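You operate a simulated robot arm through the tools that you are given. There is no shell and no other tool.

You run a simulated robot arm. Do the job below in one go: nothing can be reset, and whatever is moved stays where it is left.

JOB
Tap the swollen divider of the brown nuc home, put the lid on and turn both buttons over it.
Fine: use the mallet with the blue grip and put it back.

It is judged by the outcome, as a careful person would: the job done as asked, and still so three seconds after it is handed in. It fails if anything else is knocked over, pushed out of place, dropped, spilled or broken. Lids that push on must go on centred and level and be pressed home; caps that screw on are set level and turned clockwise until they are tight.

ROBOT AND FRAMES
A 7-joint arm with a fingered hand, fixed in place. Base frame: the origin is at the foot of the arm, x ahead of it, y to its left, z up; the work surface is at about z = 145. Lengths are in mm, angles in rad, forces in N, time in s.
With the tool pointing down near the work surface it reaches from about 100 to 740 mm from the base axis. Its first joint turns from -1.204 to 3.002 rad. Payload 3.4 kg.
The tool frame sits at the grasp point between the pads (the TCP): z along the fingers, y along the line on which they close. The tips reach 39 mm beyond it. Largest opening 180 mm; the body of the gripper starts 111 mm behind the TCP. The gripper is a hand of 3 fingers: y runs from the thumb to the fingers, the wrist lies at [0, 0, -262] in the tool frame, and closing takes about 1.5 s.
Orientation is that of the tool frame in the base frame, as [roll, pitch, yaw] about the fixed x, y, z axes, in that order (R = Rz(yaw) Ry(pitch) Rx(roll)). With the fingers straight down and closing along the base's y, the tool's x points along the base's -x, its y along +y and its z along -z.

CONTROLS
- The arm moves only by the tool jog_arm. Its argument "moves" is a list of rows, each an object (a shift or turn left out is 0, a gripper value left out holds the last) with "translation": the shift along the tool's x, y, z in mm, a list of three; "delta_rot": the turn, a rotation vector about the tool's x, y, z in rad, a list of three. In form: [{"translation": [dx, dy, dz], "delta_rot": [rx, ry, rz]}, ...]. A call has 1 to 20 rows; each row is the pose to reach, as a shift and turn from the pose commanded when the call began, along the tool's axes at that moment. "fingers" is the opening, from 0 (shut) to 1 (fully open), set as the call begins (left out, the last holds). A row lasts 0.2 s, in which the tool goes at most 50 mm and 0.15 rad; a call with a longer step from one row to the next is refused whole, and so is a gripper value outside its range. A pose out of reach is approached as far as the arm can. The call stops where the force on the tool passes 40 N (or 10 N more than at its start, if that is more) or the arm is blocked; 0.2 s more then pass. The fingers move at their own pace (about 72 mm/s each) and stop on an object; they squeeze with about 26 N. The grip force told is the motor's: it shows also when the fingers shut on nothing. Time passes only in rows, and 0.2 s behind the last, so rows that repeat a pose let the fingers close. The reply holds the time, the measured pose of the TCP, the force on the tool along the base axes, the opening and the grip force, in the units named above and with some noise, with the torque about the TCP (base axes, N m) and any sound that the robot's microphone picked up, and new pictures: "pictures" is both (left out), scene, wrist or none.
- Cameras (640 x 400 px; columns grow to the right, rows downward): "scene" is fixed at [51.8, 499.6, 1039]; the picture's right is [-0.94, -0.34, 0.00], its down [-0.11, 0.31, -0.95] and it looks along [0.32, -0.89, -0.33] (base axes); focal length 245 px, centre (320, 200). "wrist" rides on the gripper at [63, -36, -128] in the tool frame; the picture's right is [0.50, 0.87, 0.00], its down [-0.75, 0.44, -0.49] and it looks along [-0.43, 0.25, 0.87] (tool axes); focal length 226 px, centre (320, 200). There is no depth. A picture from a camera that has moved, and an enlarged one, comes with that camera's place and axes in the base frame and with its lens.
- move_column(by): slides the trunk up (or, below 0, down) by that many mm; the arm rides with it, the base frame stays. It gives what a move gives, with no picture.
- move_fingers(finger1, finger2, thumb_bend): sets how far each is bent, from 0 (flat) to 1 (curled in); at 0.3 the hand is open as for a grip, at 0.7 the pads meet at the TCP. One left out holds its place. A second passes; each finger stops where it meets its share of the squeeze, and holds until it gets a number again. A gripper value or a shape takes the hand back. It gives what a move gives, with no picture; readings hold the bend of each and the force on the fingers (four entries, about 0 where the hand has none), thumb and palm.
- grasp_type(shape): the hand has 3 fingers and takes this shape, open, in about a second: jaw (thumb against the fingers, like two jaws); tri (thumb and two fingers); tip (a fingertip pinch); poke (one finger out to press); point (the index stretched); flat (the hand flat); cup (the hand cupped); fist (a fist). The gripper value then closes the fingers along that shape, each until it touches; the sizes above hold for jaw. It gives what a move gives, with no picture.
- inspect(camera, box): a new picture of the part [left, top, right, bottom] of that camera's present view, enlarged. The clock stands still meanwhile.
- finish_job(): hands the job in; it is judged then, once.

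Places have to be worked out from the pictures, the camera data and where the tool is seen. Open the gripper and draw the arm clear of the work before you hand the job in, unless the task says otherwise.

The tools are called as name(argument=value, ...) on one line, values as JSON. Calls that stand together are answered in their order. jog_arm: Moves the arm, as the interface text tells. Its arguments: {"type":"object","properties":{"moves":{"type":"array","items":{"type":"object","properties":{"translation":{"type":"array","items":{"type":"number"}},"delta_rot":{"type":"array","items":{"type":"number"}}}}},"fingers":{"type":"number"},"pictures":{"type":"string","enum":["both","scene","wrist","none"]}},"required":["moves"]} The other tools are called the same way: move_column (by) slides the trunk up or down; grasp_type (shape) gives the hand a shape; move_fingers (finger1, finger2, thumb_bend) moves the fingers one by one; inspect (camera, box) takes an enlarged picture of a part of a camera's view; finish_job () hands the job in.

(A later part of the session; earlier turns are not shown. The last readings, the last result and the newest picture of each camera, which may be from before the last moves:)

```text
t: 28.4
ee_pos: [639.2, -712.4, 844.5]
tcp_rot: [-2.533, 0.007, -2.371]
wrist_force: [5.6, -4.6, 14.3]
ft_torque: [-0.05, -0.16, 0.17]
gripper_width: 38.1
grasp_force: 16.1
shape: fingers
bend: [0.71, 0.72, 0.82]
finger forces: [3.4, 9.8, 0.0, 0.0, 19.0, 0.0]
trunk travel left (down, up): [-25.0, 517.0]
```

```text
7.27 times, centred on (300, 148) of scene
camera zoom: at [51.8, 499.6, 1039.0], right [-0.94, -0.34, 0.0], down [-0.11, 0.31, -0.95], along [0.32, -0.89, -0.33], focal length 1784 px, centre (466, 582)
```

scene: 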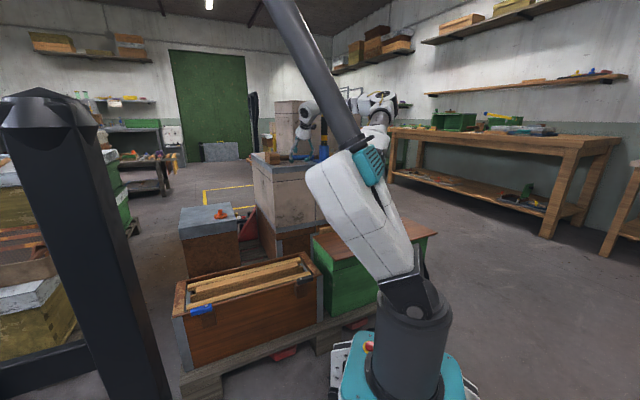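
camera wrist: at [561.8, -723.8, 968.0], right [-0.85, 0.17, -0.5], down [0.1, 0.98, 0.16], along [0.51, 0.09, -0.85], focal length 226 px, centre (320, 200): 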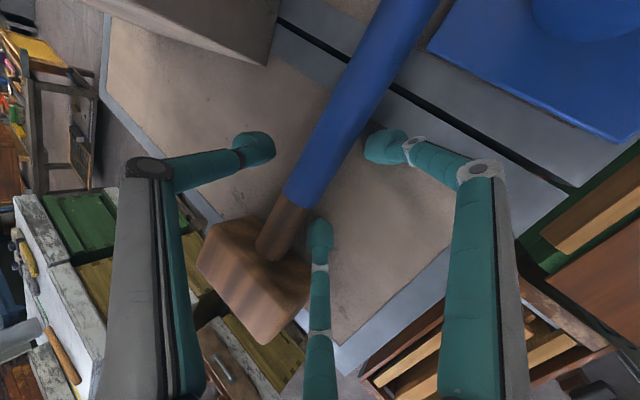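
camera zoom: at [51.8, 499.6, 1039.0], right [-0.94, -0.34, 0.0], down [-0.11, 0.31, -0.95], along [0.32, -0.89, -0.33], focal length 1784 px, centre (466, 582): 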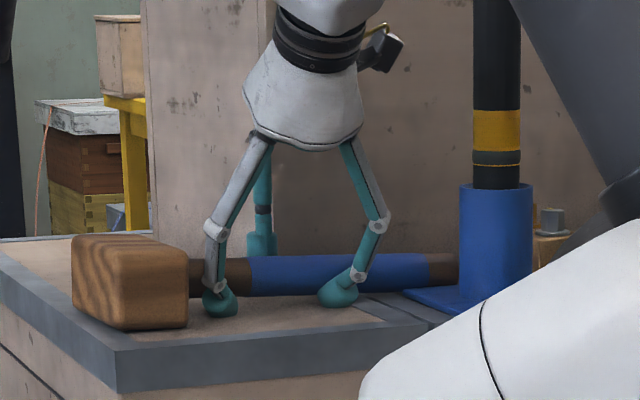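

The thumb now presses the handle against the two spread fingers. I lift gently and check the tilt again.

jog_arm(moves=[{"translation": [0, -1, -2]}, {"translation": [0, -3, -4.5]}, {"translation": [0, -6, -8.5]}, {"translation": [0, -9, -13]}, {"translation": [0, -9, -13]}], pictures="wrist")

inspect(camera="scene", box=[260, 120, 340, 175])

```text
t: 29.6
ee_pos: [638.6, -715.2, 855.9]
tcp_rot: [-2.54, 0.006, -2.373]
wrist_force: [-0.2, -0.2, -3.3]
ft_torque: [-0.11, 0.13, 0.01]
gripper_width: 38.2
grasp_force: 12.8
shape: fingers
bend: [0.71, 0.7, 0.85]
finger forces: [6.0, 8.4, 0.0, 0.0, 12.2, 0.0]
trunk travel left (down, up): [-25.0, 517.0]
camera wrist: at [564.1, -727.8, 981.5], right [-0.85, 0.17, -0.49], down [0.1, 0.98, 0.16], along [0.51, 0.09, -0.85], focal length 226 px, centre (320, 200)
```

wrist: 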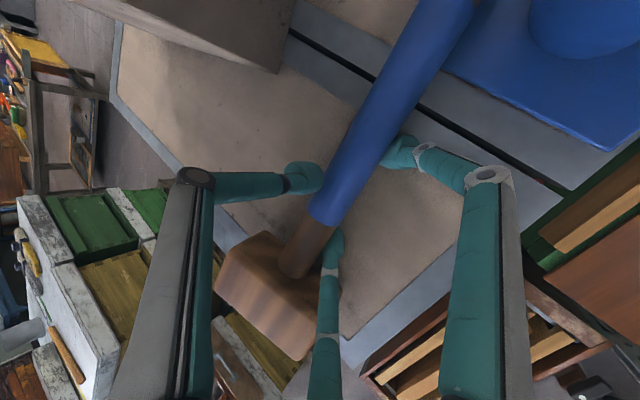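

```text
7.27 times, centred on (300, 148) of scene
camera zoom: at [51.8, 499.6, 1039.0], right [-0.94, -0.34, 0.0], down [-0.11, 0.31, -0.95], along [0.32, -0.89, -0.33], focal length 1784 px, centre (466, 582)
```

zoom: 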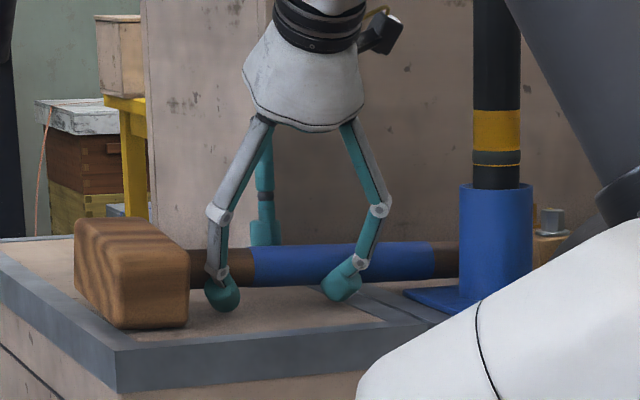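

The thumb-only grip is weaker (12 N) and the head rolls, so the handle is not a good hold. I set the mallet down again. The head itself sits at the centre of mass, so I will try gripping it with the two fingers straddling the handle.

jog_arm(moves=[{"translation": [0, 3, 4]}, {"translation": [0, 6, 8.5]}, {"translation": [0, 8, 11.5]}, {"translation": [0, 8, 11.5]}], pictures="none")

jog_arm(moves=[{"translation": [0, 0, 0]}, {"translation": [0, 0, 0]}, {"translation": [0, 0, 0]}, {"translation": [0, 0, 0]}], fingers=0.42, pictures="wrist")

inspect(camera="scene", box=[260, 120, 340, 175])

```text
t: 30.6
ee_pos: [640.1, -711.7, 846.4]
tcp_rot: [-2.535, 0.009, -2.372]
wrist_force: [2.0, -1.6, 9.9]
ft_torque: [0.06, -0.07, 0.17]
gripper_width: 38.2
grasp_force: 13.1
shape: fingers
bend: [0.71, 0.71, 0.84]
finger forces: [2.9, 6.8, 0.0, 0.0, 17.2, 0.1]
trunk travel left (down, up): [-25.0, 517.0]
```

```text
t: 31.6
ee_pos: [638.0, -713.4, 844.0]
tcp_rot: [-2.539, 0.007, -2.374]
wrist_force: [-0.5, -0.5, -0.9]
ft_torque: [-0.06, 0.05, -0.01]
gripper_width: 74.6
grasp_force: 0.0
shape: jaw
bend: [0.72, 0.72, 0.74]
finger forces: [0.0, 1.2, 0.1, 0.1, 0.1, 0.0]
trunk travel left (down, up): [-25.0, 517.0]
camera wrist: at [564.0, -726.8, 968.3], right [-0.85, 0.17, -0.49], down [0.1, 0.98, 0.16], along [0.51, 0.09, -0.85], focal length 226 px, centre (320, 200)
```

wrist: 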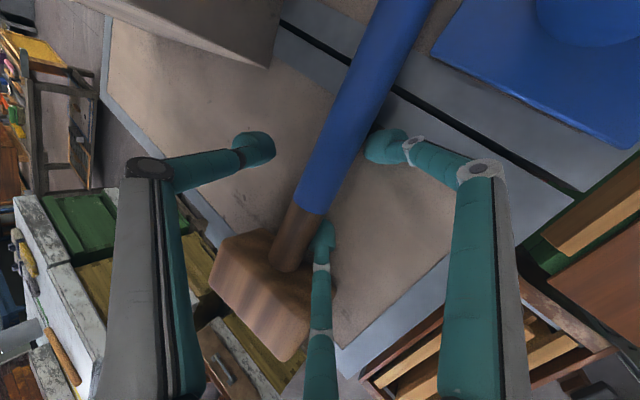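

```text
7.27 times, centred on (300, 148) of scene
camera zoom: at [51.8, 499.6, 1039.0], right [-0.94, -0.34, 0.0], down [-0.11, 0.31, -0.95], along [0.32, -0.89, -0.33], focal length 1784 px, centre (466, 582)
```

zoom: 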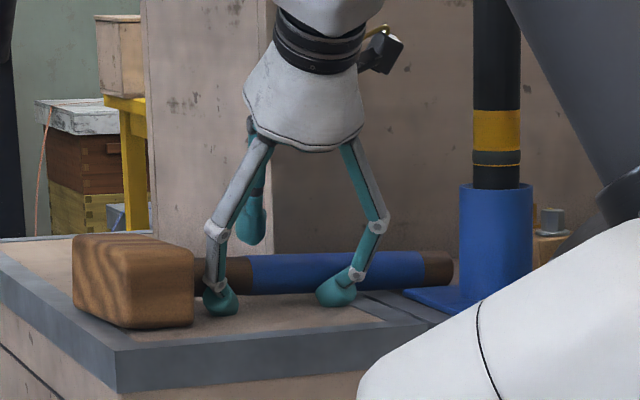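

The mallet lies flat again, turned by a few degrees. I back off along the tool axis to a clear hover.

jog_arm(moves=[{"translation": [2, 1, -8]}, {"translation": [2, 1, -20]}, {"translation": [2, 1, -45]}, {"translation": [2, 0, -80]}, {"translation": [2, 0, -120]}, {"translation": [2, 0, -160]}], pictures="wrist")

inspect(camera="wrist", box=[200, 60, 440, 260])

inspect(camera="scene", box=[260, 120, 340, 175])

```text
t: 33.0
ee_pos: [574.1, -647.4, 978.0]
tcp_rot: [-2.538, 0.007, -2.371]
wrist_force: [-0.4, 0.0, 0.0]
ft_torque: [-0.02, -0.01, 0.0]
gripper_width: 75.5
grasp_force: 0.1
shape: jaw
bend: [0.72, 0.71, 0.74]
finger forces: [0.1, 0.1, 0.0, 0.0, 0.1, 0.0]
trunk travel left (down, up): [-25.0, 517.0]
camera wrist: at [498.8, -661.4, 1103.5], right [-0.85, 0.17, -0.5], down [0.1, 0.98, 0.16], along [0.51, 0.09, -0.85], focal length 226 px, centre (320, 200)
```

wrist: 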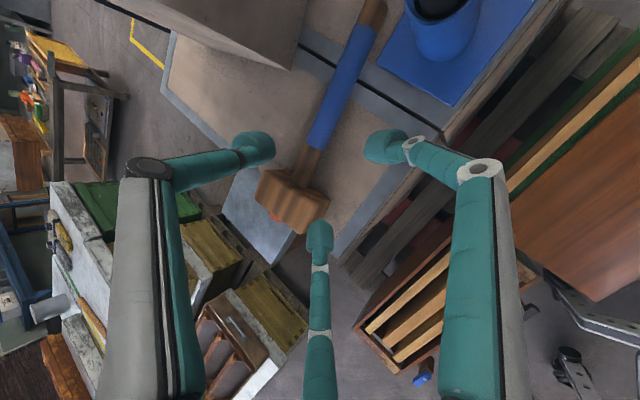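

```text
2.00 times, centred on (320, 160) of wrist
camera zoom: at [498.8, -661.4, 1103.5], right [-0.85, 0.17, -0.5], down [0.1, 0.98, 0.16], along [0.51, 0.09, -0.85], focal length 452 px, centre (320, 280)
```

zoom: 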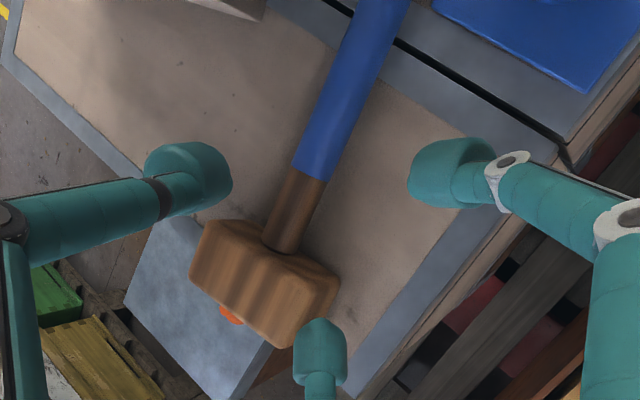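

```text
7.27 times, centred on (300, 148) of scene
camera zoom: at [51.8, 499.6, 1039.0], right [-0.94, -0.34, 0.0], down [-0.11, 0.31, -0.95], along [0.32, -0.89, -0.33], focal length 1784 px, centre (466, 582)
```

zoom: 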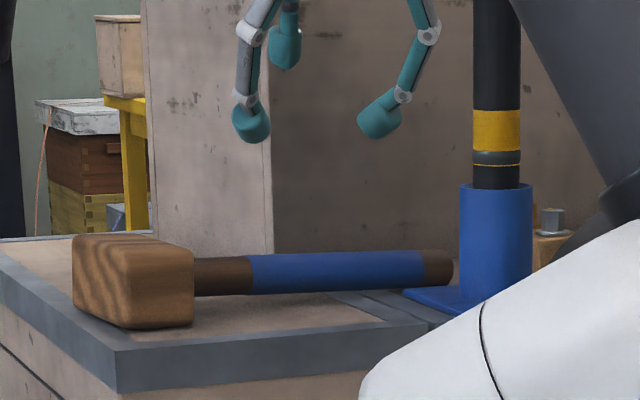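

The mallet now lies with its handle at about 51° and its head centre near (720,-644,815). I spin the hand 90° about its axis so the two fingers can straddle the handle at the head.

jog_arm(moves=[{"delta_rot": [0, 0, -0.14], "translation": [0, 0, -5]}, {"delta_rot": [0, 0, -0.28], "translation": [0, 0, -10]}, {"delta_rot": [0, 0, -0.42], "translation": [0, 0, -15]}, {"delta_rot": [0, 0, -0.56], "translation": [0, 0, -20]}, {"delta_rot": [0, 0, -0.7], "translation": [0, 0, -20]}, {"delta_rot": [0, 0, -0.84], "translation": [0, 0, -20]}, {"delta_rot": [0, 0, -0.98], "translation": [0, 0, -20]}, {"delta_rot": [0, 0, -1.12], "translation": [0, 0, -20]}, {"delta_rot": [0, 0, -1.26], "translation": [0, 0, -20]}, {"delta_rot": [0, 0, -1.4], "translation": [0, 0, -20]}, {"delta_rot": [0, 0, -1.5], "translation": [0, 0, -20]}, {"delta_rot": [0, 0, -1.57], "translation": [0, 0, -20]}], fingers=0.75)

```text
t: 35.6
ee_pos: [564.7, -641.2, 991.7]
tcp_rot: [-3.132, -0.603, -0.805]
wrist_force: [-0.1, 0.4, 1.2]
ft_torque: [0.01, 0.0, 0.0]
gripper_width: 134.8
grasp_force: 0.0
shape: jaw
bend: [0.59, 0.59, 0.59]
finger forces: [0.1, 0.1, 0.0, 0.0, 0.0, 0.1]
trunk travel left (down, up): [-25.0, 517.0]
camera wrist: at [576.8, -602.3, 1132.9], right [-0.34, -0.9, 0.28], down [-0.94, 0.34, -0.03], along [-0.07, -0.27, -0.96], focal length 226 px, centre (320, 200)
```

scene: 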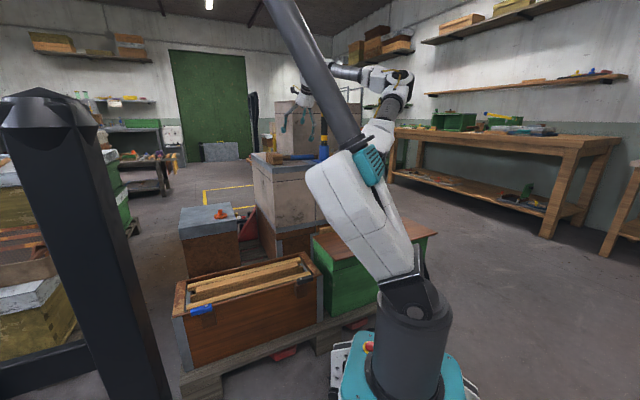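
wrist: 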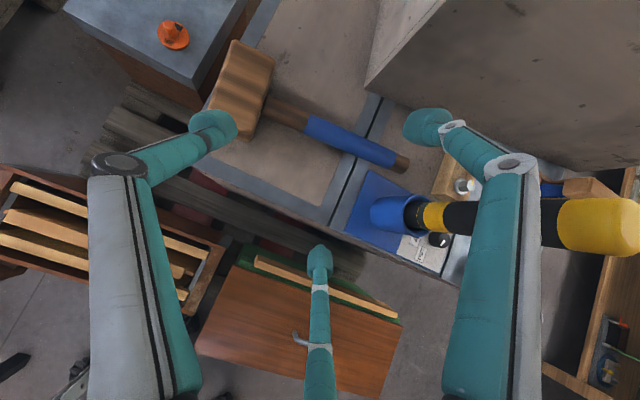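

The yaw works. The mallet axis runs at about 53° with the head centre near (717,-641). I move above the head, straighten the tilt to about 0.3 and line the fingers up across the head.

jog_arm(moves=[{"translation": [8.5, -22.5, 21], "delta_rot": [0.017, -0.075, -0.035]}, {"translation": [17, -45, 42], "delta_rot": [0.034, -0.15, -0.07]}, {"translation": [25.5, -67.5, 62], "delta_rot": [0.05, -0.225, -0.105]}, {"translation": [34, -90, 83], "delta_rot": [0.067, -0.3, -0.14]}])

```text
t: 36.6
ee_pos: [684.7, -634.6, 942.0]
tcp_rot: [-3.136, -0.302, -0.649]
wrist_force: [0.0, 0.0, 0.0]
ft_torque: [0.02, 0.01, -0.02]
gripper_width: 134.5
grasp_force: 0.1
shape: jaw
bend: [0.59, 0.59, 0.59]
finger forces: [0.1, 0.0, 0.0, 0.0, 0.0, 0.0]
trunk travel left (down, up): [-25.0, 517.0]
camera wrist: at [723.4, -619.7, 1083.1], right [-0.14, -0.98, 0.14], down [-0.95, 0.17, 0.24], along [-0.26, -0.1, -0.96], focal length 226 px, centre (320, 200)
```

scene: 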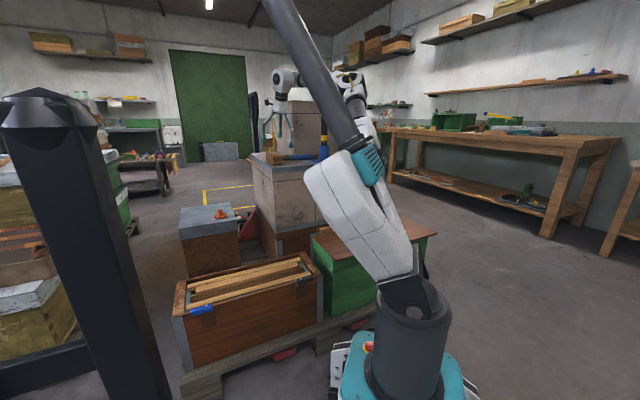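
wrist: 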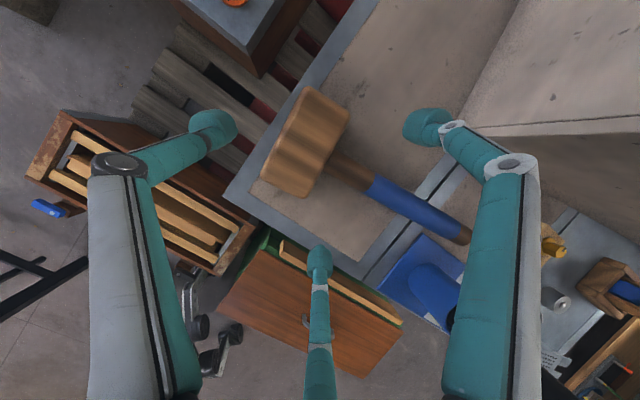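

The arm reaches here comfortably. I zoom in to locate the head precisely before descending.

inspect(camera="wrist", box=[230, 70, 430, 220])

```text
2.67 times, centred on (330, 145) of wrist
camera zoom: at [723.4, -619.7, 1083.1], right [-0.14, -0.98, 0.14], down [-0.95, 0.17, 0.24], along [-0.26, -0.1, -0.96], focal length 603 px, centre (293, 347)
```

zoom: 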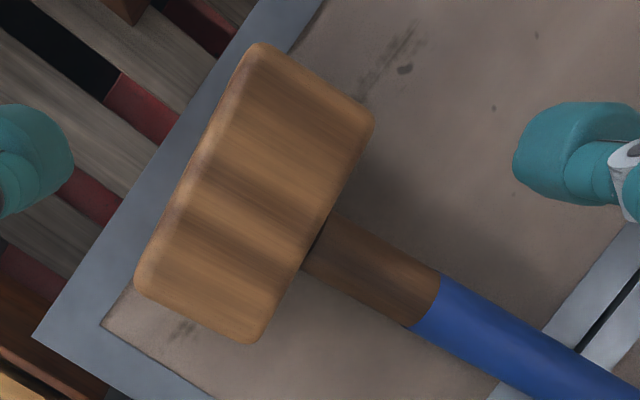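

Head top is about 99 × 51 mm, centred at (719,-637), so the grasp TCP should be about (710,-649). I try a steeper tilt of about 0.1 so both fingers sit equally deep.

jog_arm(moves=[{"translation": [6.5, -2, 11], "delta_rot": [0, -0.1, 0]}, {"translation": [13, -3.7, 22], "delta_rot": [0, -0.2, 0]}, {"translation": [13, -3.7, 22], "delta_rot": [0, -0.2, 0]}], pictures="wrist")

```text
t: 37.4
ee_pos: [701.9, -642.1, 927.8]
tcp_rot: [-3.135, -0.103, -0.647]
wrist_force: [-0.1, 1.1, -0.2]
ft_torque: [0.03, 0.02, 0.0]
gripper_width: 134.6
grasp_force: 0.0
shape: jaw
bend: [0.59, 0.59, 0.59]
finger forces: [0.1, 0.1, 0.0, 0.1, 0.0, 0.1]
trunk travel left (down, up): [-25.0, 517.0]
camera wrist: at [761.8, -643.5, 1062.8], right [-0.13, -0.99, 0.05], down [-0.9, 0.13, 0.41], along [-0.41, 0.01, -0.91], focal length 226 px, centre (320, 200)
```

wrist: 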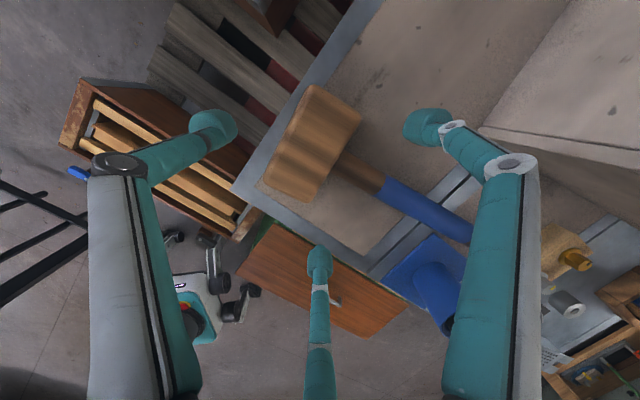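

Reach is still fine here. I descend onto the head in steps with the hand half open.

jog_arm(moves=[{"translation": [0.5, 0.3, 30]}, {"translation": [1, 0.6, 60]}, {"translation": [1.5, 0.8, 80]}, {"translation": [1.6, 0.8, 86]}, {"translation": [1.6, 0.8, 86]}])

inspect(camera="scene", box=[250, 110, 350, 180])

```text
t: 38.6
ee_pos: [710.1, -648.1, 840.7]
tcp_rot: [-3.133, -0.104, -0.649]
wrist_force: [-0.3, 0.6, -0.6]
ft_torque: [0.01, -0.01, -0.01]
gripper_width: 134.4
grasp_force: 0.0
shape: jaw
bend: [0.59, 0.59, 0.59]
finger forces: [0.1, 0.0, 0.1, 0.1, 0.0, 0.1]
trunk travel left (down, up): [-25.0, 517.0]
camera wrist: at [770.8, -650.1, 975.4], right [-0.13, -0.99, 0.05], down [-0.9, 0.13, 0.41], along [-0.41, 0.01, -0.91], focal length 226 px, centre (320, 200)
```

scene: 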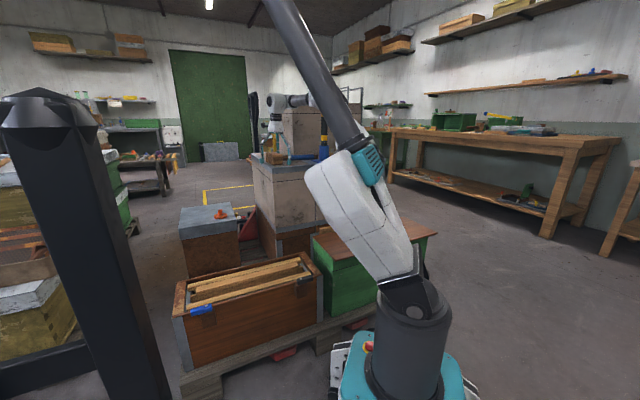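
wrist: 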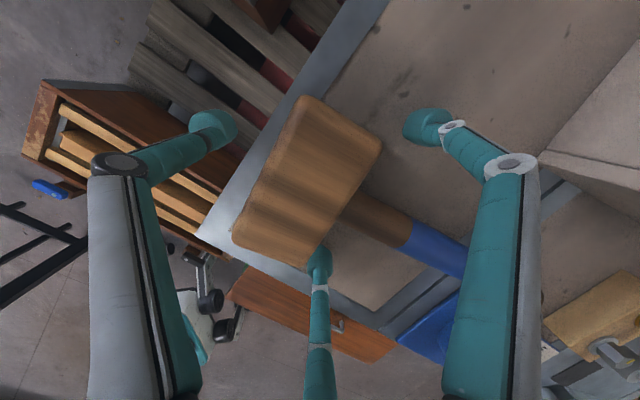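

```text
5.71 times, centred on (300, 145) of scene
camera zoom: at [51.8, 499.6, 1039.0], right [-0.94, -0.34, 0.0], down [-0.11, 0.31, -0.95], along [0.32, -0.89, -0.33], focal length 1401 px, centre (434, 514)
```

zoom: 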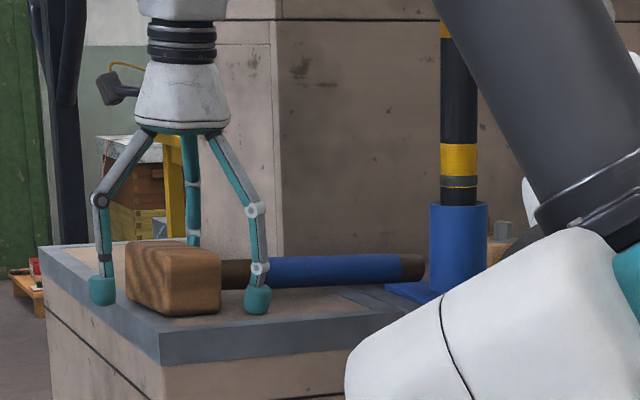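

The head sits between the thumb (outer end) and the two fingers straddling the handle. I close the hand on the head.

jog_arm(moves=[{"translation": [0, 0, 0]}, {"translation": [0, 0, 0]}, {"translation": [0, 0, 0]}, {"translation": [0, 0, 0]}, {"translation": [0, 0, 0]}, {"translation": [0, 0, 0]}, {"translation": [0, 0, 0]}, {"translation": [0, 0, 0]}], fingers=0.0, pictures="wrist")

inspect(camera="scene", box=[250, 110, 350, 180])

```text
t: 40.4
ee_pos: [710.0, -647.9, 840.5]
tcp_rot: [-3.136, -0.103, -0.65]
wrist_force: [-0.1, 0.8, 0.2]
ft_torque: [0.09, -0.06, 0.0]
gripper_width: 57.3
grasp_force: 26.4
shape: jaw
bend: [0.73, 0.73, 0.73]
finger forces: [17.3, 18.7, 0.1, 0.0, 28.5, 0.0]
trunk travel left (down, up): [-25.0, 517.0]
camera wrist: at [771.1, -650.2, 975.1], right [-0.13, -0.99, 0.05], down [-0.9, 0.13, 0.41], along [-0.41, 0.01, -0.91], focal length 226 px, centre (320, 200)
```

wrist: 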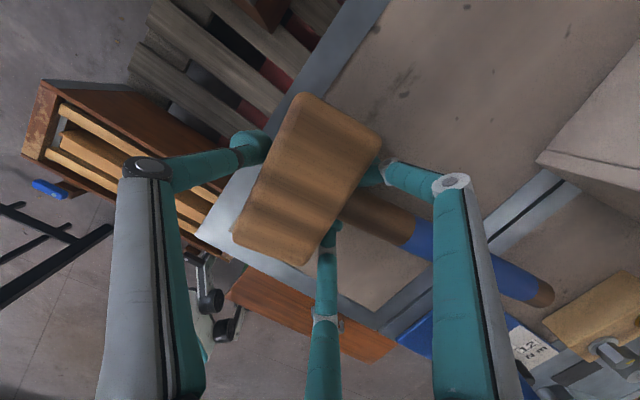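

```text
5.71 times, centred on (300, 145) of scene
camera zoom: at [51.8, 499.6, 1039.0], right [-0.94, -0.34, 0.0], down [-0.11, 0.31, -0.95], along [0.32, -0.89, -0.33], focal length 1401 px, centre (434, 514)
```

zoom: 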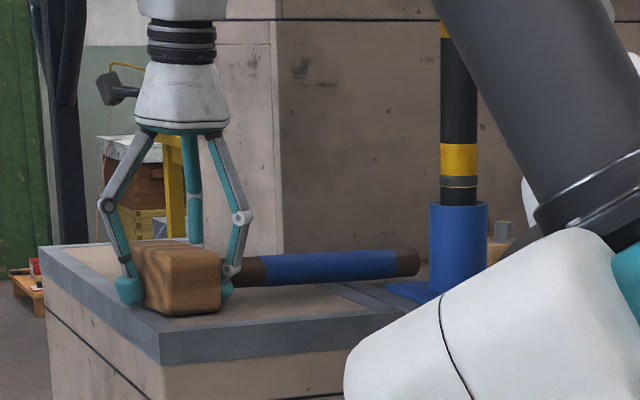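

Firm grip: thumb 28 N, fingers 17-19 N. I lift 20 mm and check that it holds level.

jog_arm(moves=[{"translation": [0, 0, -5]}, {"translation": [0, 0, -10]}, {"translation": [0, 0, -15]}, {"translation": [0, 0, -20]}, {"translation": [0, 0, -20]}], pictures="wrist")

inspect(camera="scene", box=[250, 110, 350, 180])

```text
t: 41.6
ee_pos: [708.8, -647.4, 860.3]
tcp_rot: [-3.133, -0.104, -0.651]
wrist_force: [-0.1, 0.1, -3.5]
ft_torque: [0.06, -0.09, -0.02]
gripper_width: 57.8
grasp_force: 26.4
shape: jaw
bend: [0.73, 0.73, 0.73]
finger forces: [17.2, 18.6, 0.1, 0.1, 28.5, 0.0]
trunk travel left (down, up): [-25.0, 517.0]
camera wrist: at [768.9, -649.6, 994.3], right [-0.13, -0.99, 0.05], down [-0.9, 0.13, 0.41], along [-0.41, 0.01, -0.91], focal length 226 px, centre (320, 200)
```

wrist: 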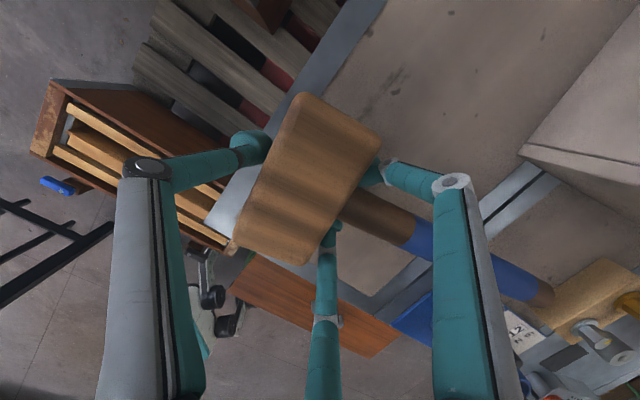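

```text
5.71 times, centred on (300, 145) of scene
camera zoom: at [51.8, 499.6, 1039.0], right [-0.94, -0.34, 0.0], down [-0.11, 0.31, -0.95], along [0.32, -0.89, -0.33], focal length 1401 px, centre (434, 514)
```

zoom: 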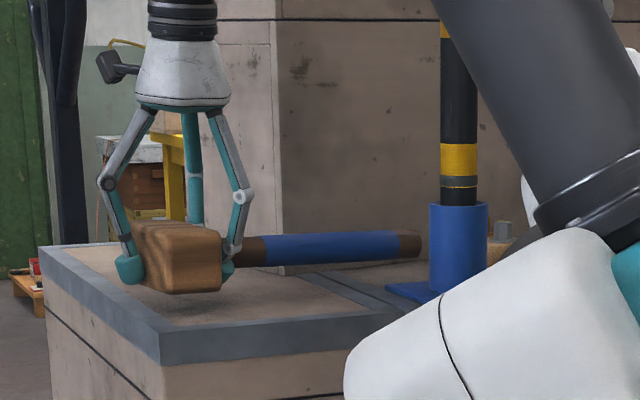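

The mallet (about 3.5 N) hangs firmly and level. I raise it straight up first. Then I carry it away from the pole in the +y direction before turning.

jog_arm(moves=[{"translation": [0, 0, -30]}, {"translation": [0, 0, -60]}, {"translation": [0, 0, -90]}, {"translation": [-17, -36, -92]}, {"translation": [-35, -73, -94]}, {"translation": [-53, -110, -96]}, {"translation": [-70, -147, -97]}, {"translation": [-88, -184, -99]}])

```text
t: 43.4
ee_pos: [741.1, -438.8, 950.5]
tcp_rot: [-3.136, -0.105, -0.651]
wrist_force: [0.6, 0.3, -2.2]
ft_torque: [0.08, -0.04, -0.01]
gripper_width: 57.2
grasp_force: 26.2
shape: jaw
bend: [0.73, 0.73, 0.73]
finger forces: [18.5, 19.6, 0.1, 0.1, 29.0, 0.0]
trunk travel left (down, up): [-25.0, 517.0]
camera wrist: at [801.2, -440.3, 1084.7], right [-0.13, -0.99, 0.05], down [-0.9, 0.14, 0.41], along [-0.41, 0.01, -0.91], focal length 226 px, centre (320, 200)
```

scene: 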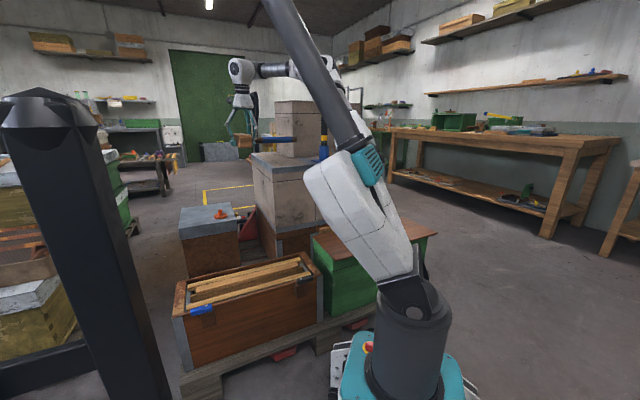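
wrist: 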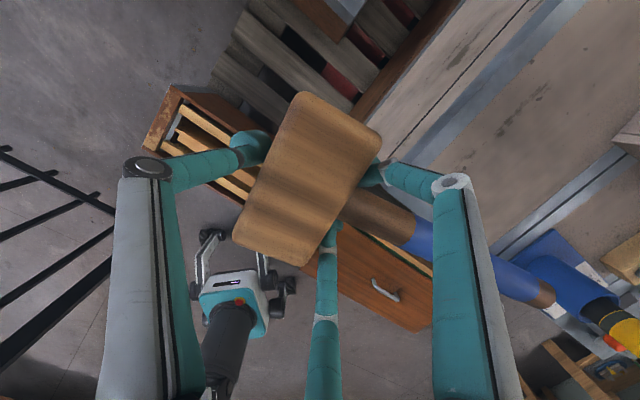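

The handle is clear of the pole. I level the tool first, then carry the mallet over the nuc while turning so the handle points towards the robot across the box.

jog_arm(moves=[{"delta_rot": [0, -0.052, 0]}, {"delta_rot": [0, -0.105, 0]}], pictures="none")

jog_arm(moves=[{"translation": [-20, -8, 7], "delta_rot": [0, 0, 0.132]}, {"translation": [-40, -16, 15], "delta_rot": [0, 0, 0.265]}, {"translation": [-60, -24.5, 23], "delta_rot": [0, 0, 0.397]}, {"translation": [-80, -33, 30], "delta_rot": [0, 0, 0.53]}, {"translation": [-100, -41, 38], "delta_rot": [0, 0, 0.66]}, {"translation": [-120, -49, 46], "delta_rot": [0, 0, 0.794]}, {"translation": [-140, -57.5, 54], "delta_rot": [0, 0, 0.926]}, {"translation": [-160, -66, 61], "delta_rot": [0, 0, 1.06]}, {"translation": [-180, -74, 69], "delta_rot": [0, 0, 1.19]}, {"translation": [-200, -82, 77], "delta_rot": [0, 0, 1.323]}, {"translation": [-220, -90, 85], "delta_rot": [0, 0, 1.455]}, {"translation": [-240, -98.5, 92], "delta_rot": [0, 0, 1.588]}, {"translation": [-261, -107, 100], "delta_rot": [0, 0, 1.72]}])

```text
t: 44.0
ee_pos: [741.3, -442.3, 950.3]
tcp_rot: [-3.135, 0.002, -0.647]
wrist_force: [-0.3, 0.6, -3.1]
ft_torque: [0.1, -0.06, 0.03]
gripper_width: 57.0
grasp_force: 25.9
shape: jaw
bend: [0.73, 0.73, 0.73]
finger forces: [18.6, 19.6, 0.0, 0.1, 28.8, 0.0]
trunk travel left (down, up): [-25.0, 517.0]
```

```text
t: 46.8
ee_pos: [598.6, -196.6, 853.0]
tcp_rot: [3.139, 0.006, -2.371]
wrist_force: [-0.5, -0.4, -3.5]
ft_torque: [-0.08, -0.07, 0.0]
gripper_width: 56.8
grasp_force: 25.7
shape: jaw
bend: [0.73, 0.73, 0.73]
finger forces: [19.7, 20.4, 0.0, 0.0, 28.6, 0.0]
trunk travel left (down, up): [-25.0, 517.0]
camera wrist: at [577.5, -268.3, 980.3], right [-0.96, 0.27, 0.0], down [0.23, 0.84, 0.5], along [0.14, 0.48, -0.87], focal length 226 px, centre (320, 200)
```

scene: 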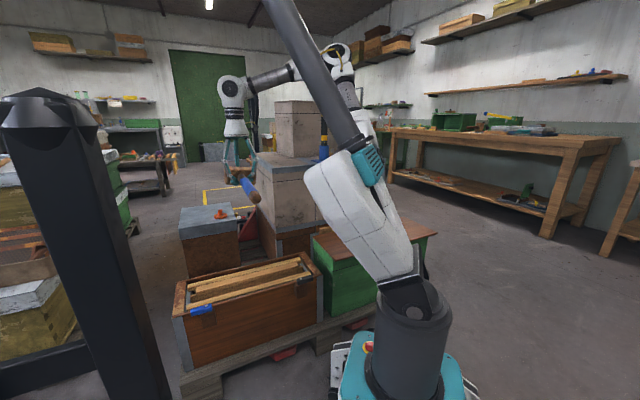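
wrist: 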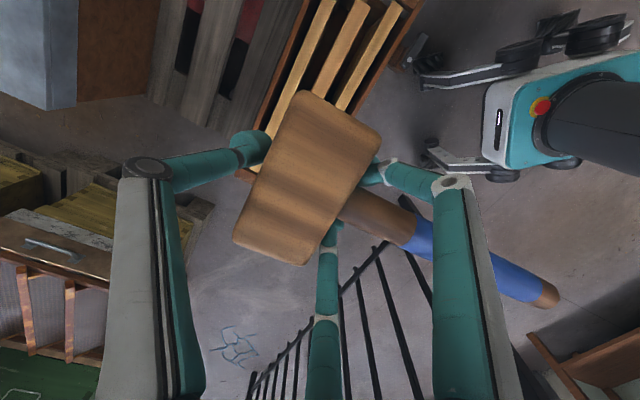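

I now take a close look at the nuc in both cameras to judge the divider's height and place.

inspect(camera="scene", box=[165, 240, 255, 310])

inspect(camera="scene", box=[240, 235, 330, 305])

inspect(camera="wrist", box=[240, 0, 440, 130])

```text
5.71 times, centred on (210, 275) of scene
camera zoom: at [51.8, 499.6, 1039.0], right [-0.94, -0.34, 0.0], down [-0.11, 0.31, -0.95], along [0.32, -0.89, -0.33], focal length 1401 px, centre (949, -229)
```

zoom: 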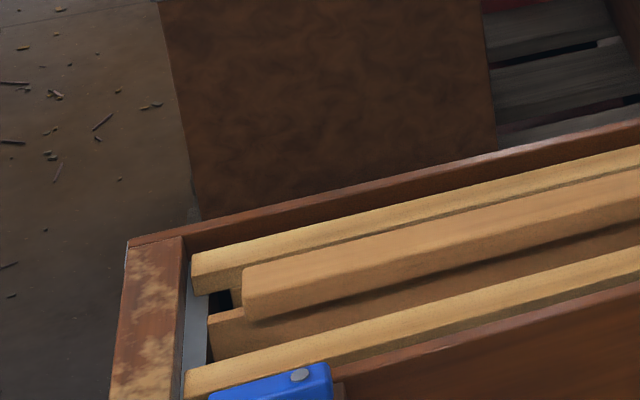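

```text
5.71 times, centred on (285, 270) of scene
camera zoom: at [51.8, 499.6, 1039.0], right [-0.94, -0.34, 0.0], down [-0.11, 0.31, -0.95], along [0.32, -0.89, -0.33], focal length 1401 px, centre (520, -200)
```

zoom: 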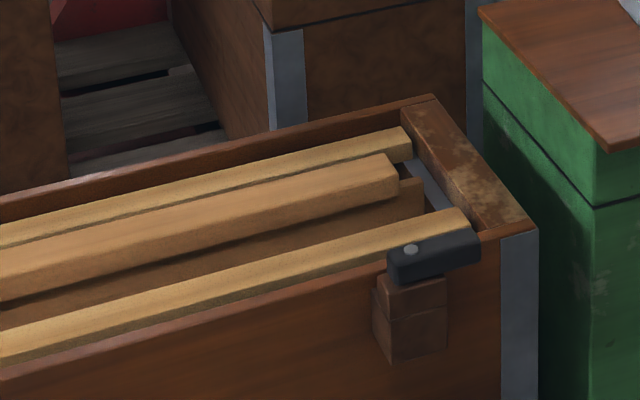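

```text
3.08 times, centred on (340, 65) of wrist
camera zoom: at [577.5, -268.3, 980.3], right [-0.96, 0.27, 0.0], down [0.23, 0.84, 0.5], along [0.14, 0.48, -0.87], focal length 696 px, centre (258, 615)
```

zoom: 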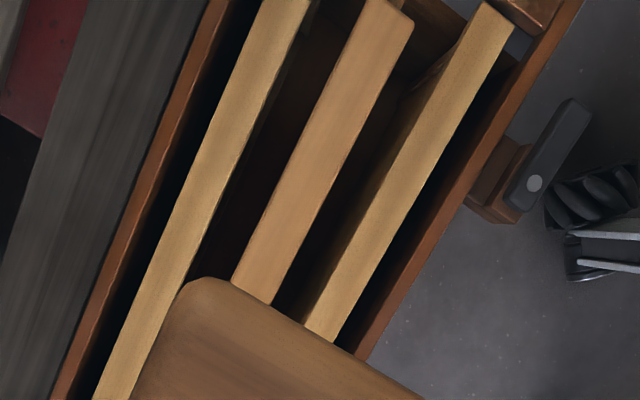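

The divider's top bar stands proud between the two frames and runs through about (598,-224) at 45°. I level the head (same tilt as when gripped) and lower it to some 45 mm above the divider, centred along it.

jog_arm(moves=[{"translation": [0, -1, 40], "delta_rot": [0, 0.05, 0]}, {"translation": [0, -2, 80], "delta_rot": [0, 0.105, 0]}, {"translation": [0, -3, 120], "delta_rot": [0, 0.105, 0]}, {"translation": [0, -4, 160], "delta_rot": [0, 0.105, 0]}, {"translation": [0, -4, 200], "delta_rot": [0, 0.105, 0]}, {"translation": [0, -4, 240], "delta_rot": [0, 0.105, 0]}, {"translation": [0, -4, 280], "delta_rot": [0, 0.105, 0]}, {"translation": [0, -4, 315], "delta_rot": [0, 0.105, 0]}, {"translation": [0, -4, 330], "delta_rot": [0, 0.105, 0]}])

inspect(camera="scene", box=[165, 220, 335, 330])

```text
t: 48.8
ee_pos: [600.8, -197.2, 521.7]
tcp_rot: [3.14, -0.097, -2.368]
wrist_force: [-0.8, -0.3, -3.5]
ft_torque: [-0.08, -0.08, -0.02]
gripper_width: 56.7
grasp_force: 26.1
shape: jaw
bend: [0.73, 0.73, 0.73]
finger forces: [19.8, 20.8, 0.1, 0.0, 28.6, 0.0]
trunk travel left (down, up): [-25.0, 517.0]
camera wrist: at [590.8, -258.7, 654.9], right [-0.96, 0.27, 0.05], down [0.27, 0.87, 0.42], along [0.07, 0.41, -0.91], focal length 226 px, centre (320, 200)
```

scene: 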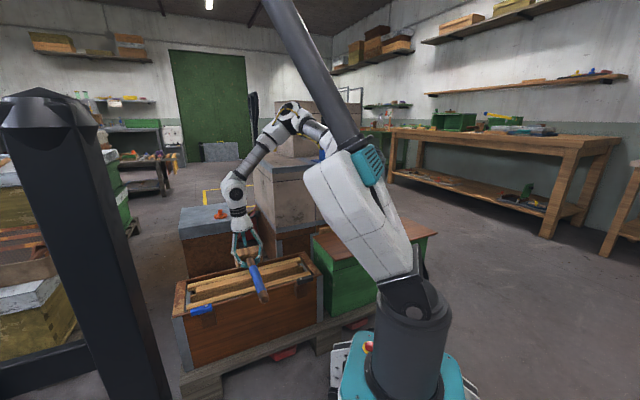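
wrist: 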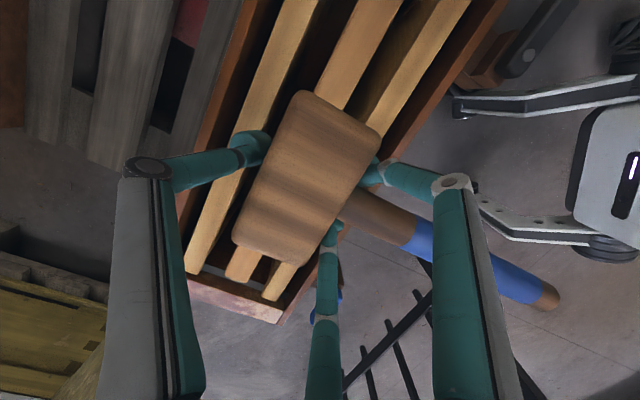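

```text
3.64 times, centred on (250, 275) of scene
camera zoom: at [51.8, 499.6, 1039.0], right [-0.94, -0.34, 0.0], down [-0.11, 0.31, -0.95], along [0.32, -0.89, -0.33], focal length 892 px, centre (574, -73)
```

zoom: 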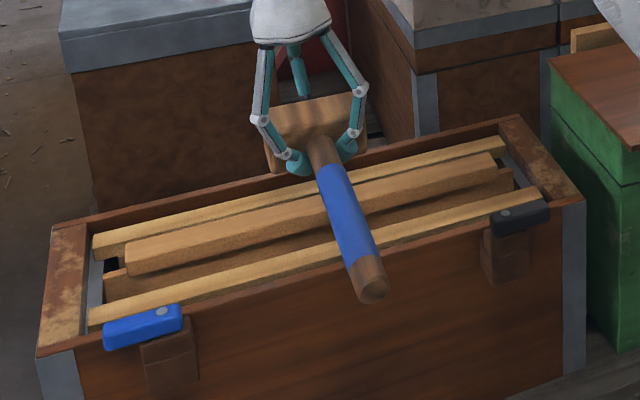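

The projection shows the head exactly over the divider line. I lower gently to feel the divider's top.

jog_arm(moves=[{"translation": [0, 0, 10]}, {"translation": [0, 0, 20]}, {"translation": [0, 0, 28]}, {"translation": [0, 0, 34]}, {"translation": [0, 0, 37]}, {"translation": [0, 0, 40]}, {"translation": [0, 0, 43]}, {"translation": [0, 0, 46]}, {"translation": [0, 0, 49]}, {"translation": [0, 0, 52]}, {"translation": [0, 0, 55]}, {"translation": [0, 0, 58]}, {"translation": [0, 0, 61]}], pictures="wrist")

inspect(camera="scene", box=[165, 220, 335, 330])

```text
t: 51.6
ee_pos: [596.1, -203.0, 460.1]
tcp_rot: [3.139, -0.097, -2.367]
wrist_force: [0.2, 0.2, -3.1]
ft_torque: [-0.1, -0.09, 0.04]
gripper_width: 56.8
grasp_force: 26.1
shape: jaw
bend: [0.73, 0.73, 0.73]
finger forces: [19.9, 21.0, 0.1, 0.0, 28.4, 0.0]
trunk travel left (down, up): [-25.0, 517.0]
camera wrist: at [586.8, -264.0, 594.8], right [-0.96, 0.27, 0.05], down [0.27, 0.87, 0.42], along [0.07, 0.41, -0.91], focal length 226 px, centre (320, 200)
```

wrist: 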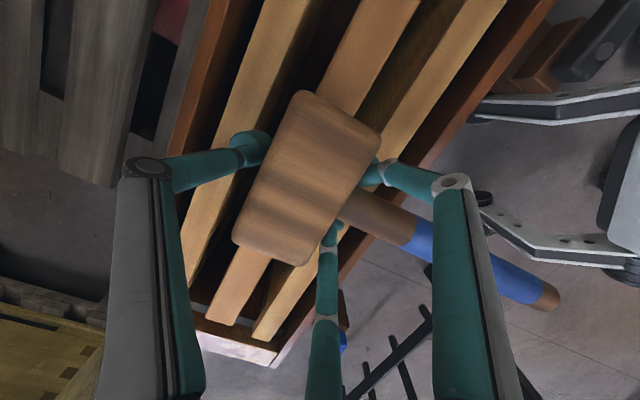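

```text
3.64 times, centred on (250, 275) of scene
camera zoom: at [51.8, 499.6, 1039.0], right [-0.94, -0.34, 0.0], down [-0.11, 0.31, -0.95], along [0.32, -0.89, -0.33], focal length 892 px, centre (574, -73)
```

zoom: 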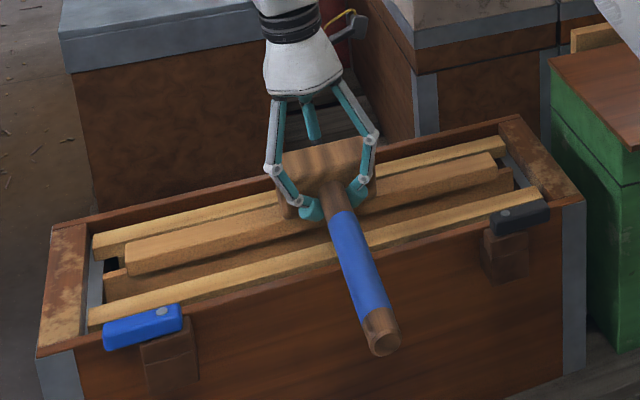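

No contact yet at head-bottom z≈405. I continue down in fine steps.

jog_arm(moves=[{"translation": [0, 0, 2]}, {"translation": [0, 0, 4]}, {"translation": [0, 0, 6]}, {"translation": [0, 0, 8]}, {"translation": [0, 0, 10]}, {"translation": [0, 0, 12]}], pictures="wrist")

inspect(camera="scene", box=[165, 220, 335, 330])

```text
t: 53.0
ee_pos: [596.1, -202.5, 453.9]
tcp_rot: [-3.138, -0.094, -2.368]
wrist_force: [1.6, -1.7, 33.3]
ft_torque: [-0.7, -0.49, -0.08]
gripper_width: 58.2
grasp_force: 25.8
shape: jaw
bend: [0.74, 0.74, 0.73]
finger forces: [20.1, 20.0, 0.0, 0.0, 32.6, 0.0]
trunk travel left (down, up): [-25.0, 517.0]
camera wrist: at [585.9, -264.1, 587.1], right [-0.96, 0.27, 0.04], down [0.27, 0.87, 0.42], along [0.07, 0.41, -0.91], focal length 226 px, centre (320, 200)
```

wrist: 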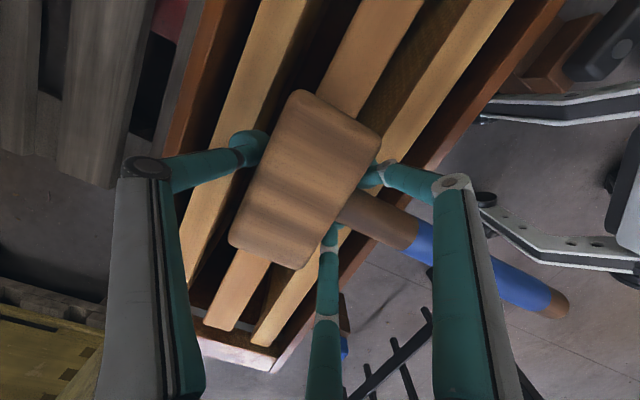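

```text
3.64 times, centred on (250, 275) of scene
camera zoom: at [51.8, 499.6, 1039.0], right [-0.94, -0.34, 0.0], down [-0.11, 0.31, -0.95], along [0.32, -0.89, -0.33], focal length 892 px, centre (574, -73)
```

zoom: 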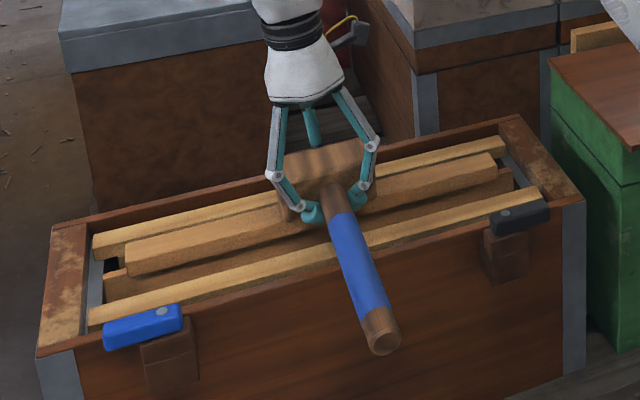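

Contact at head-bottom z≈399. 33 N of steady push does not move the divider, so it needs real taps. I lift 40 mm and strike down at speed.

jog_arm(moves=[{"translation": [0, 0, -20]}, {"translation": [0, 0, -45]}, {"translation": [0, 0, -45]}, {"translation": [0, 0, 4]}, {"translation": [0, 0, 4]}], pictures="wrist")

inspect(camera="scene", box=[165, 220, 335, 330])

```text
t: 54.2
ee_pos: [595.8, -205.3, 443.1]
tcp_rot: [3.139, -0.098, -2.369]
wrist_force: [-0.2, 0.3, -3.2]
ft_torque: [-0.09, -0.08, 0.02]
gripper_width: 56.8
grasp_force: 26.0
shape: jaw
bend: [0.74, 0.74, 0.73]
finger forces: [22.5, 22.6, 0.1, 0.1, 30.1, 0.0]
trunk travel left (down, up): [-25.0, 517.0]
camera wrist: at [585.8, -266.1, 576.6], right [-0.96, 0.27, 0.05], down [0.27, 0.87, 0.42], along [0.07, 0.41, -0.91], focal length 226 px, centre (320, 200)
```

wrist: 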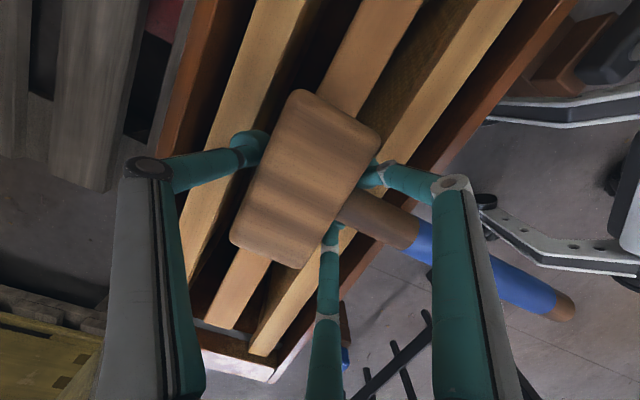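

```text
3.64 times, centred on (250, 275) of scene
camera zoom: at [51.8, 499.6, 1039.0], right [-0.94, -0.34, 0.0], down [-0.11, 0.31, -0.95], along [0.32, -0.89, -0.33], focal length 892 px, centre (574, -73)
```

zoom: 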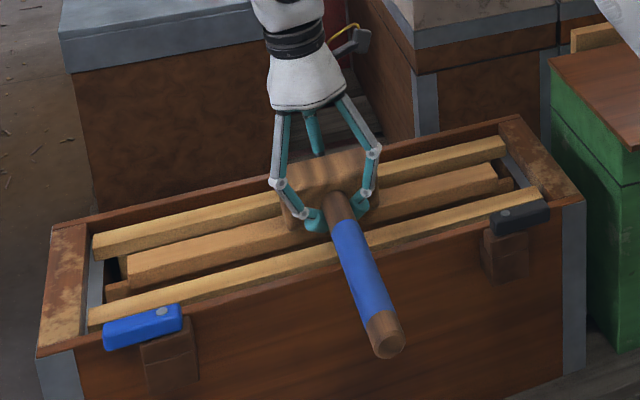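

The tap drove the divider down by about 10 mm. I repeat the tap, reaching a little deeper.

jog_arm(moves=[{"translation": [0, 0, -20]}, {"translation": [0, 0, -42]}, {"translation": [0, 0, -42]}, {"translation": [0, 0, 7]}, {"translation": [0, 0, 7]}], pictures="wrist")

inspect(camera="scene", box=[165, 220, 335, 330])

```text
t: 55.4
ee_pos: [595.3, -204.8, 439.2]
tcp_rot: [3.141, -0.098, -2.37]
wrist_force: [-3.5, -0.2, 8.7]
ft_torque: [-0.44, -0.13, -0.08]
gripper_width: 56.5
grasp_force: 25.6
shape: jaw
bend: [0.74, 0.74, 0.73]
finger forces: [22.8, 22.9, 0.0, 0.1, 29.8, 0.1]
trunk travel left (down, up): [-25.0, 517.0]
camera wrist: at [584.9, -266.2, 572.8], right [-0.96, 0.27, 0.05], down [0.27, 0.87, 0.42], along [0.07, 0.41, -0.91], focal length 226 px, centre (320, 200)
```

wrist: 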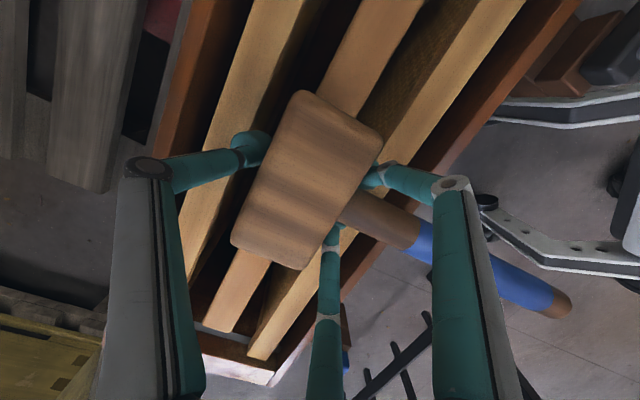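

```text
3.64 times, centred on (250, 275) of scene
camera zoom: at [51.8, 499.6, 1039.0], right [-0.94, -0.34, 0.0], down [-0.11, 0.31, -0.95], along [0.32, -0.89, -0.33], focal length 892 px, centre (574, -73)
```

zoom: 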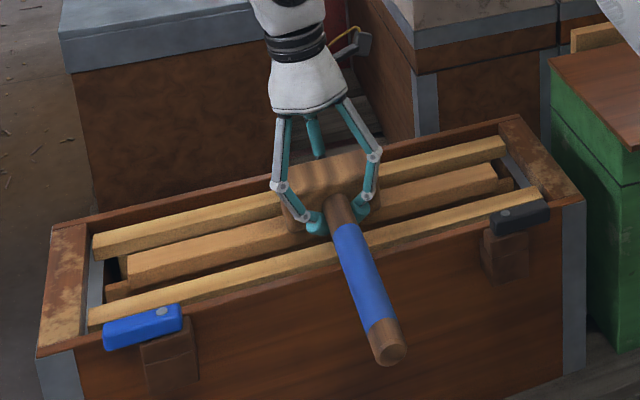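

The arm now rests on the divider at head-bottom z≈384. I zoom in on the divider's ends to see whether it is seated.

inspect(camera="scene", box=[180, 265, 250, 320])

inspect(camera="scene", box=[265, 245, 325, 295])

inspect(camera="wrist", box=[160, 230, 360, 390])

```text
7.27 times, centred on (215, 292) of scene
camera zoom: at [51.8, 499.6, 1039.0], right [-0.94, -0.34, 0.0], down [-0.11, 0.31, -0.95], along [0.32, -0.89, -0.33], focal length 1784 px, centre (1084, -473)
```

zoom: 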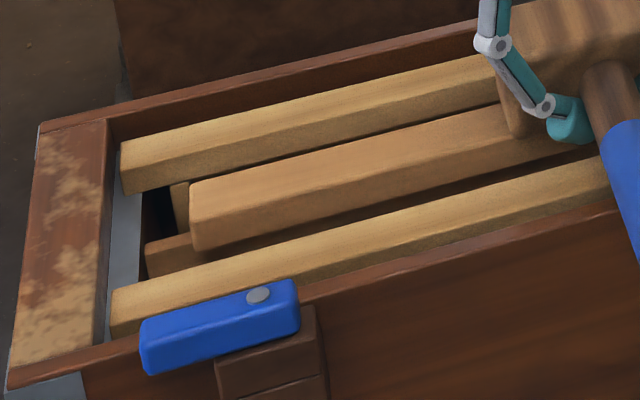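

```text
8.00 times, centred on (295, 270) of scene
camera zoom: at [51.8, 499.6, 1039.0], right [-0.94, -0.34, 0.0], down [-0.11, 0.31, -0.95], along [0.32, -0.89, -0.33], focal length 1962 px, centre (520, -360)
```

zoom: 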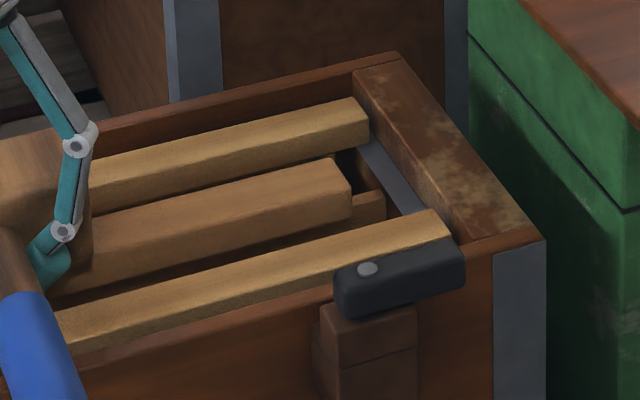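

```text
2.50 times, centred on (260, 310) of wrist
camera zoom: at [584.9, -266.2, 572.8], right [-0.96, 0.27, 0.05], down [0.27, 0.87, 0.42], along [0.07, 0.41, -0.91], focal length 565 px, centre (470, -75)
```

zoom: 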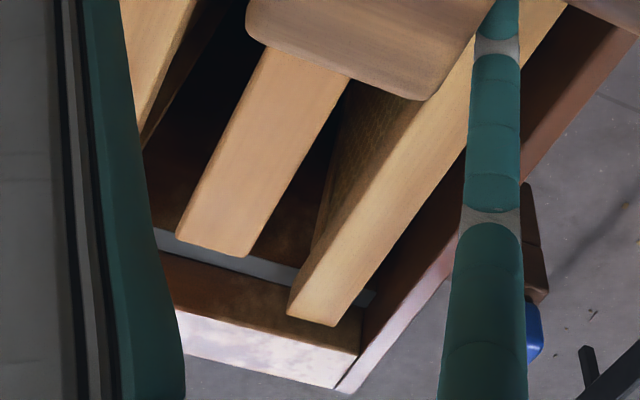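

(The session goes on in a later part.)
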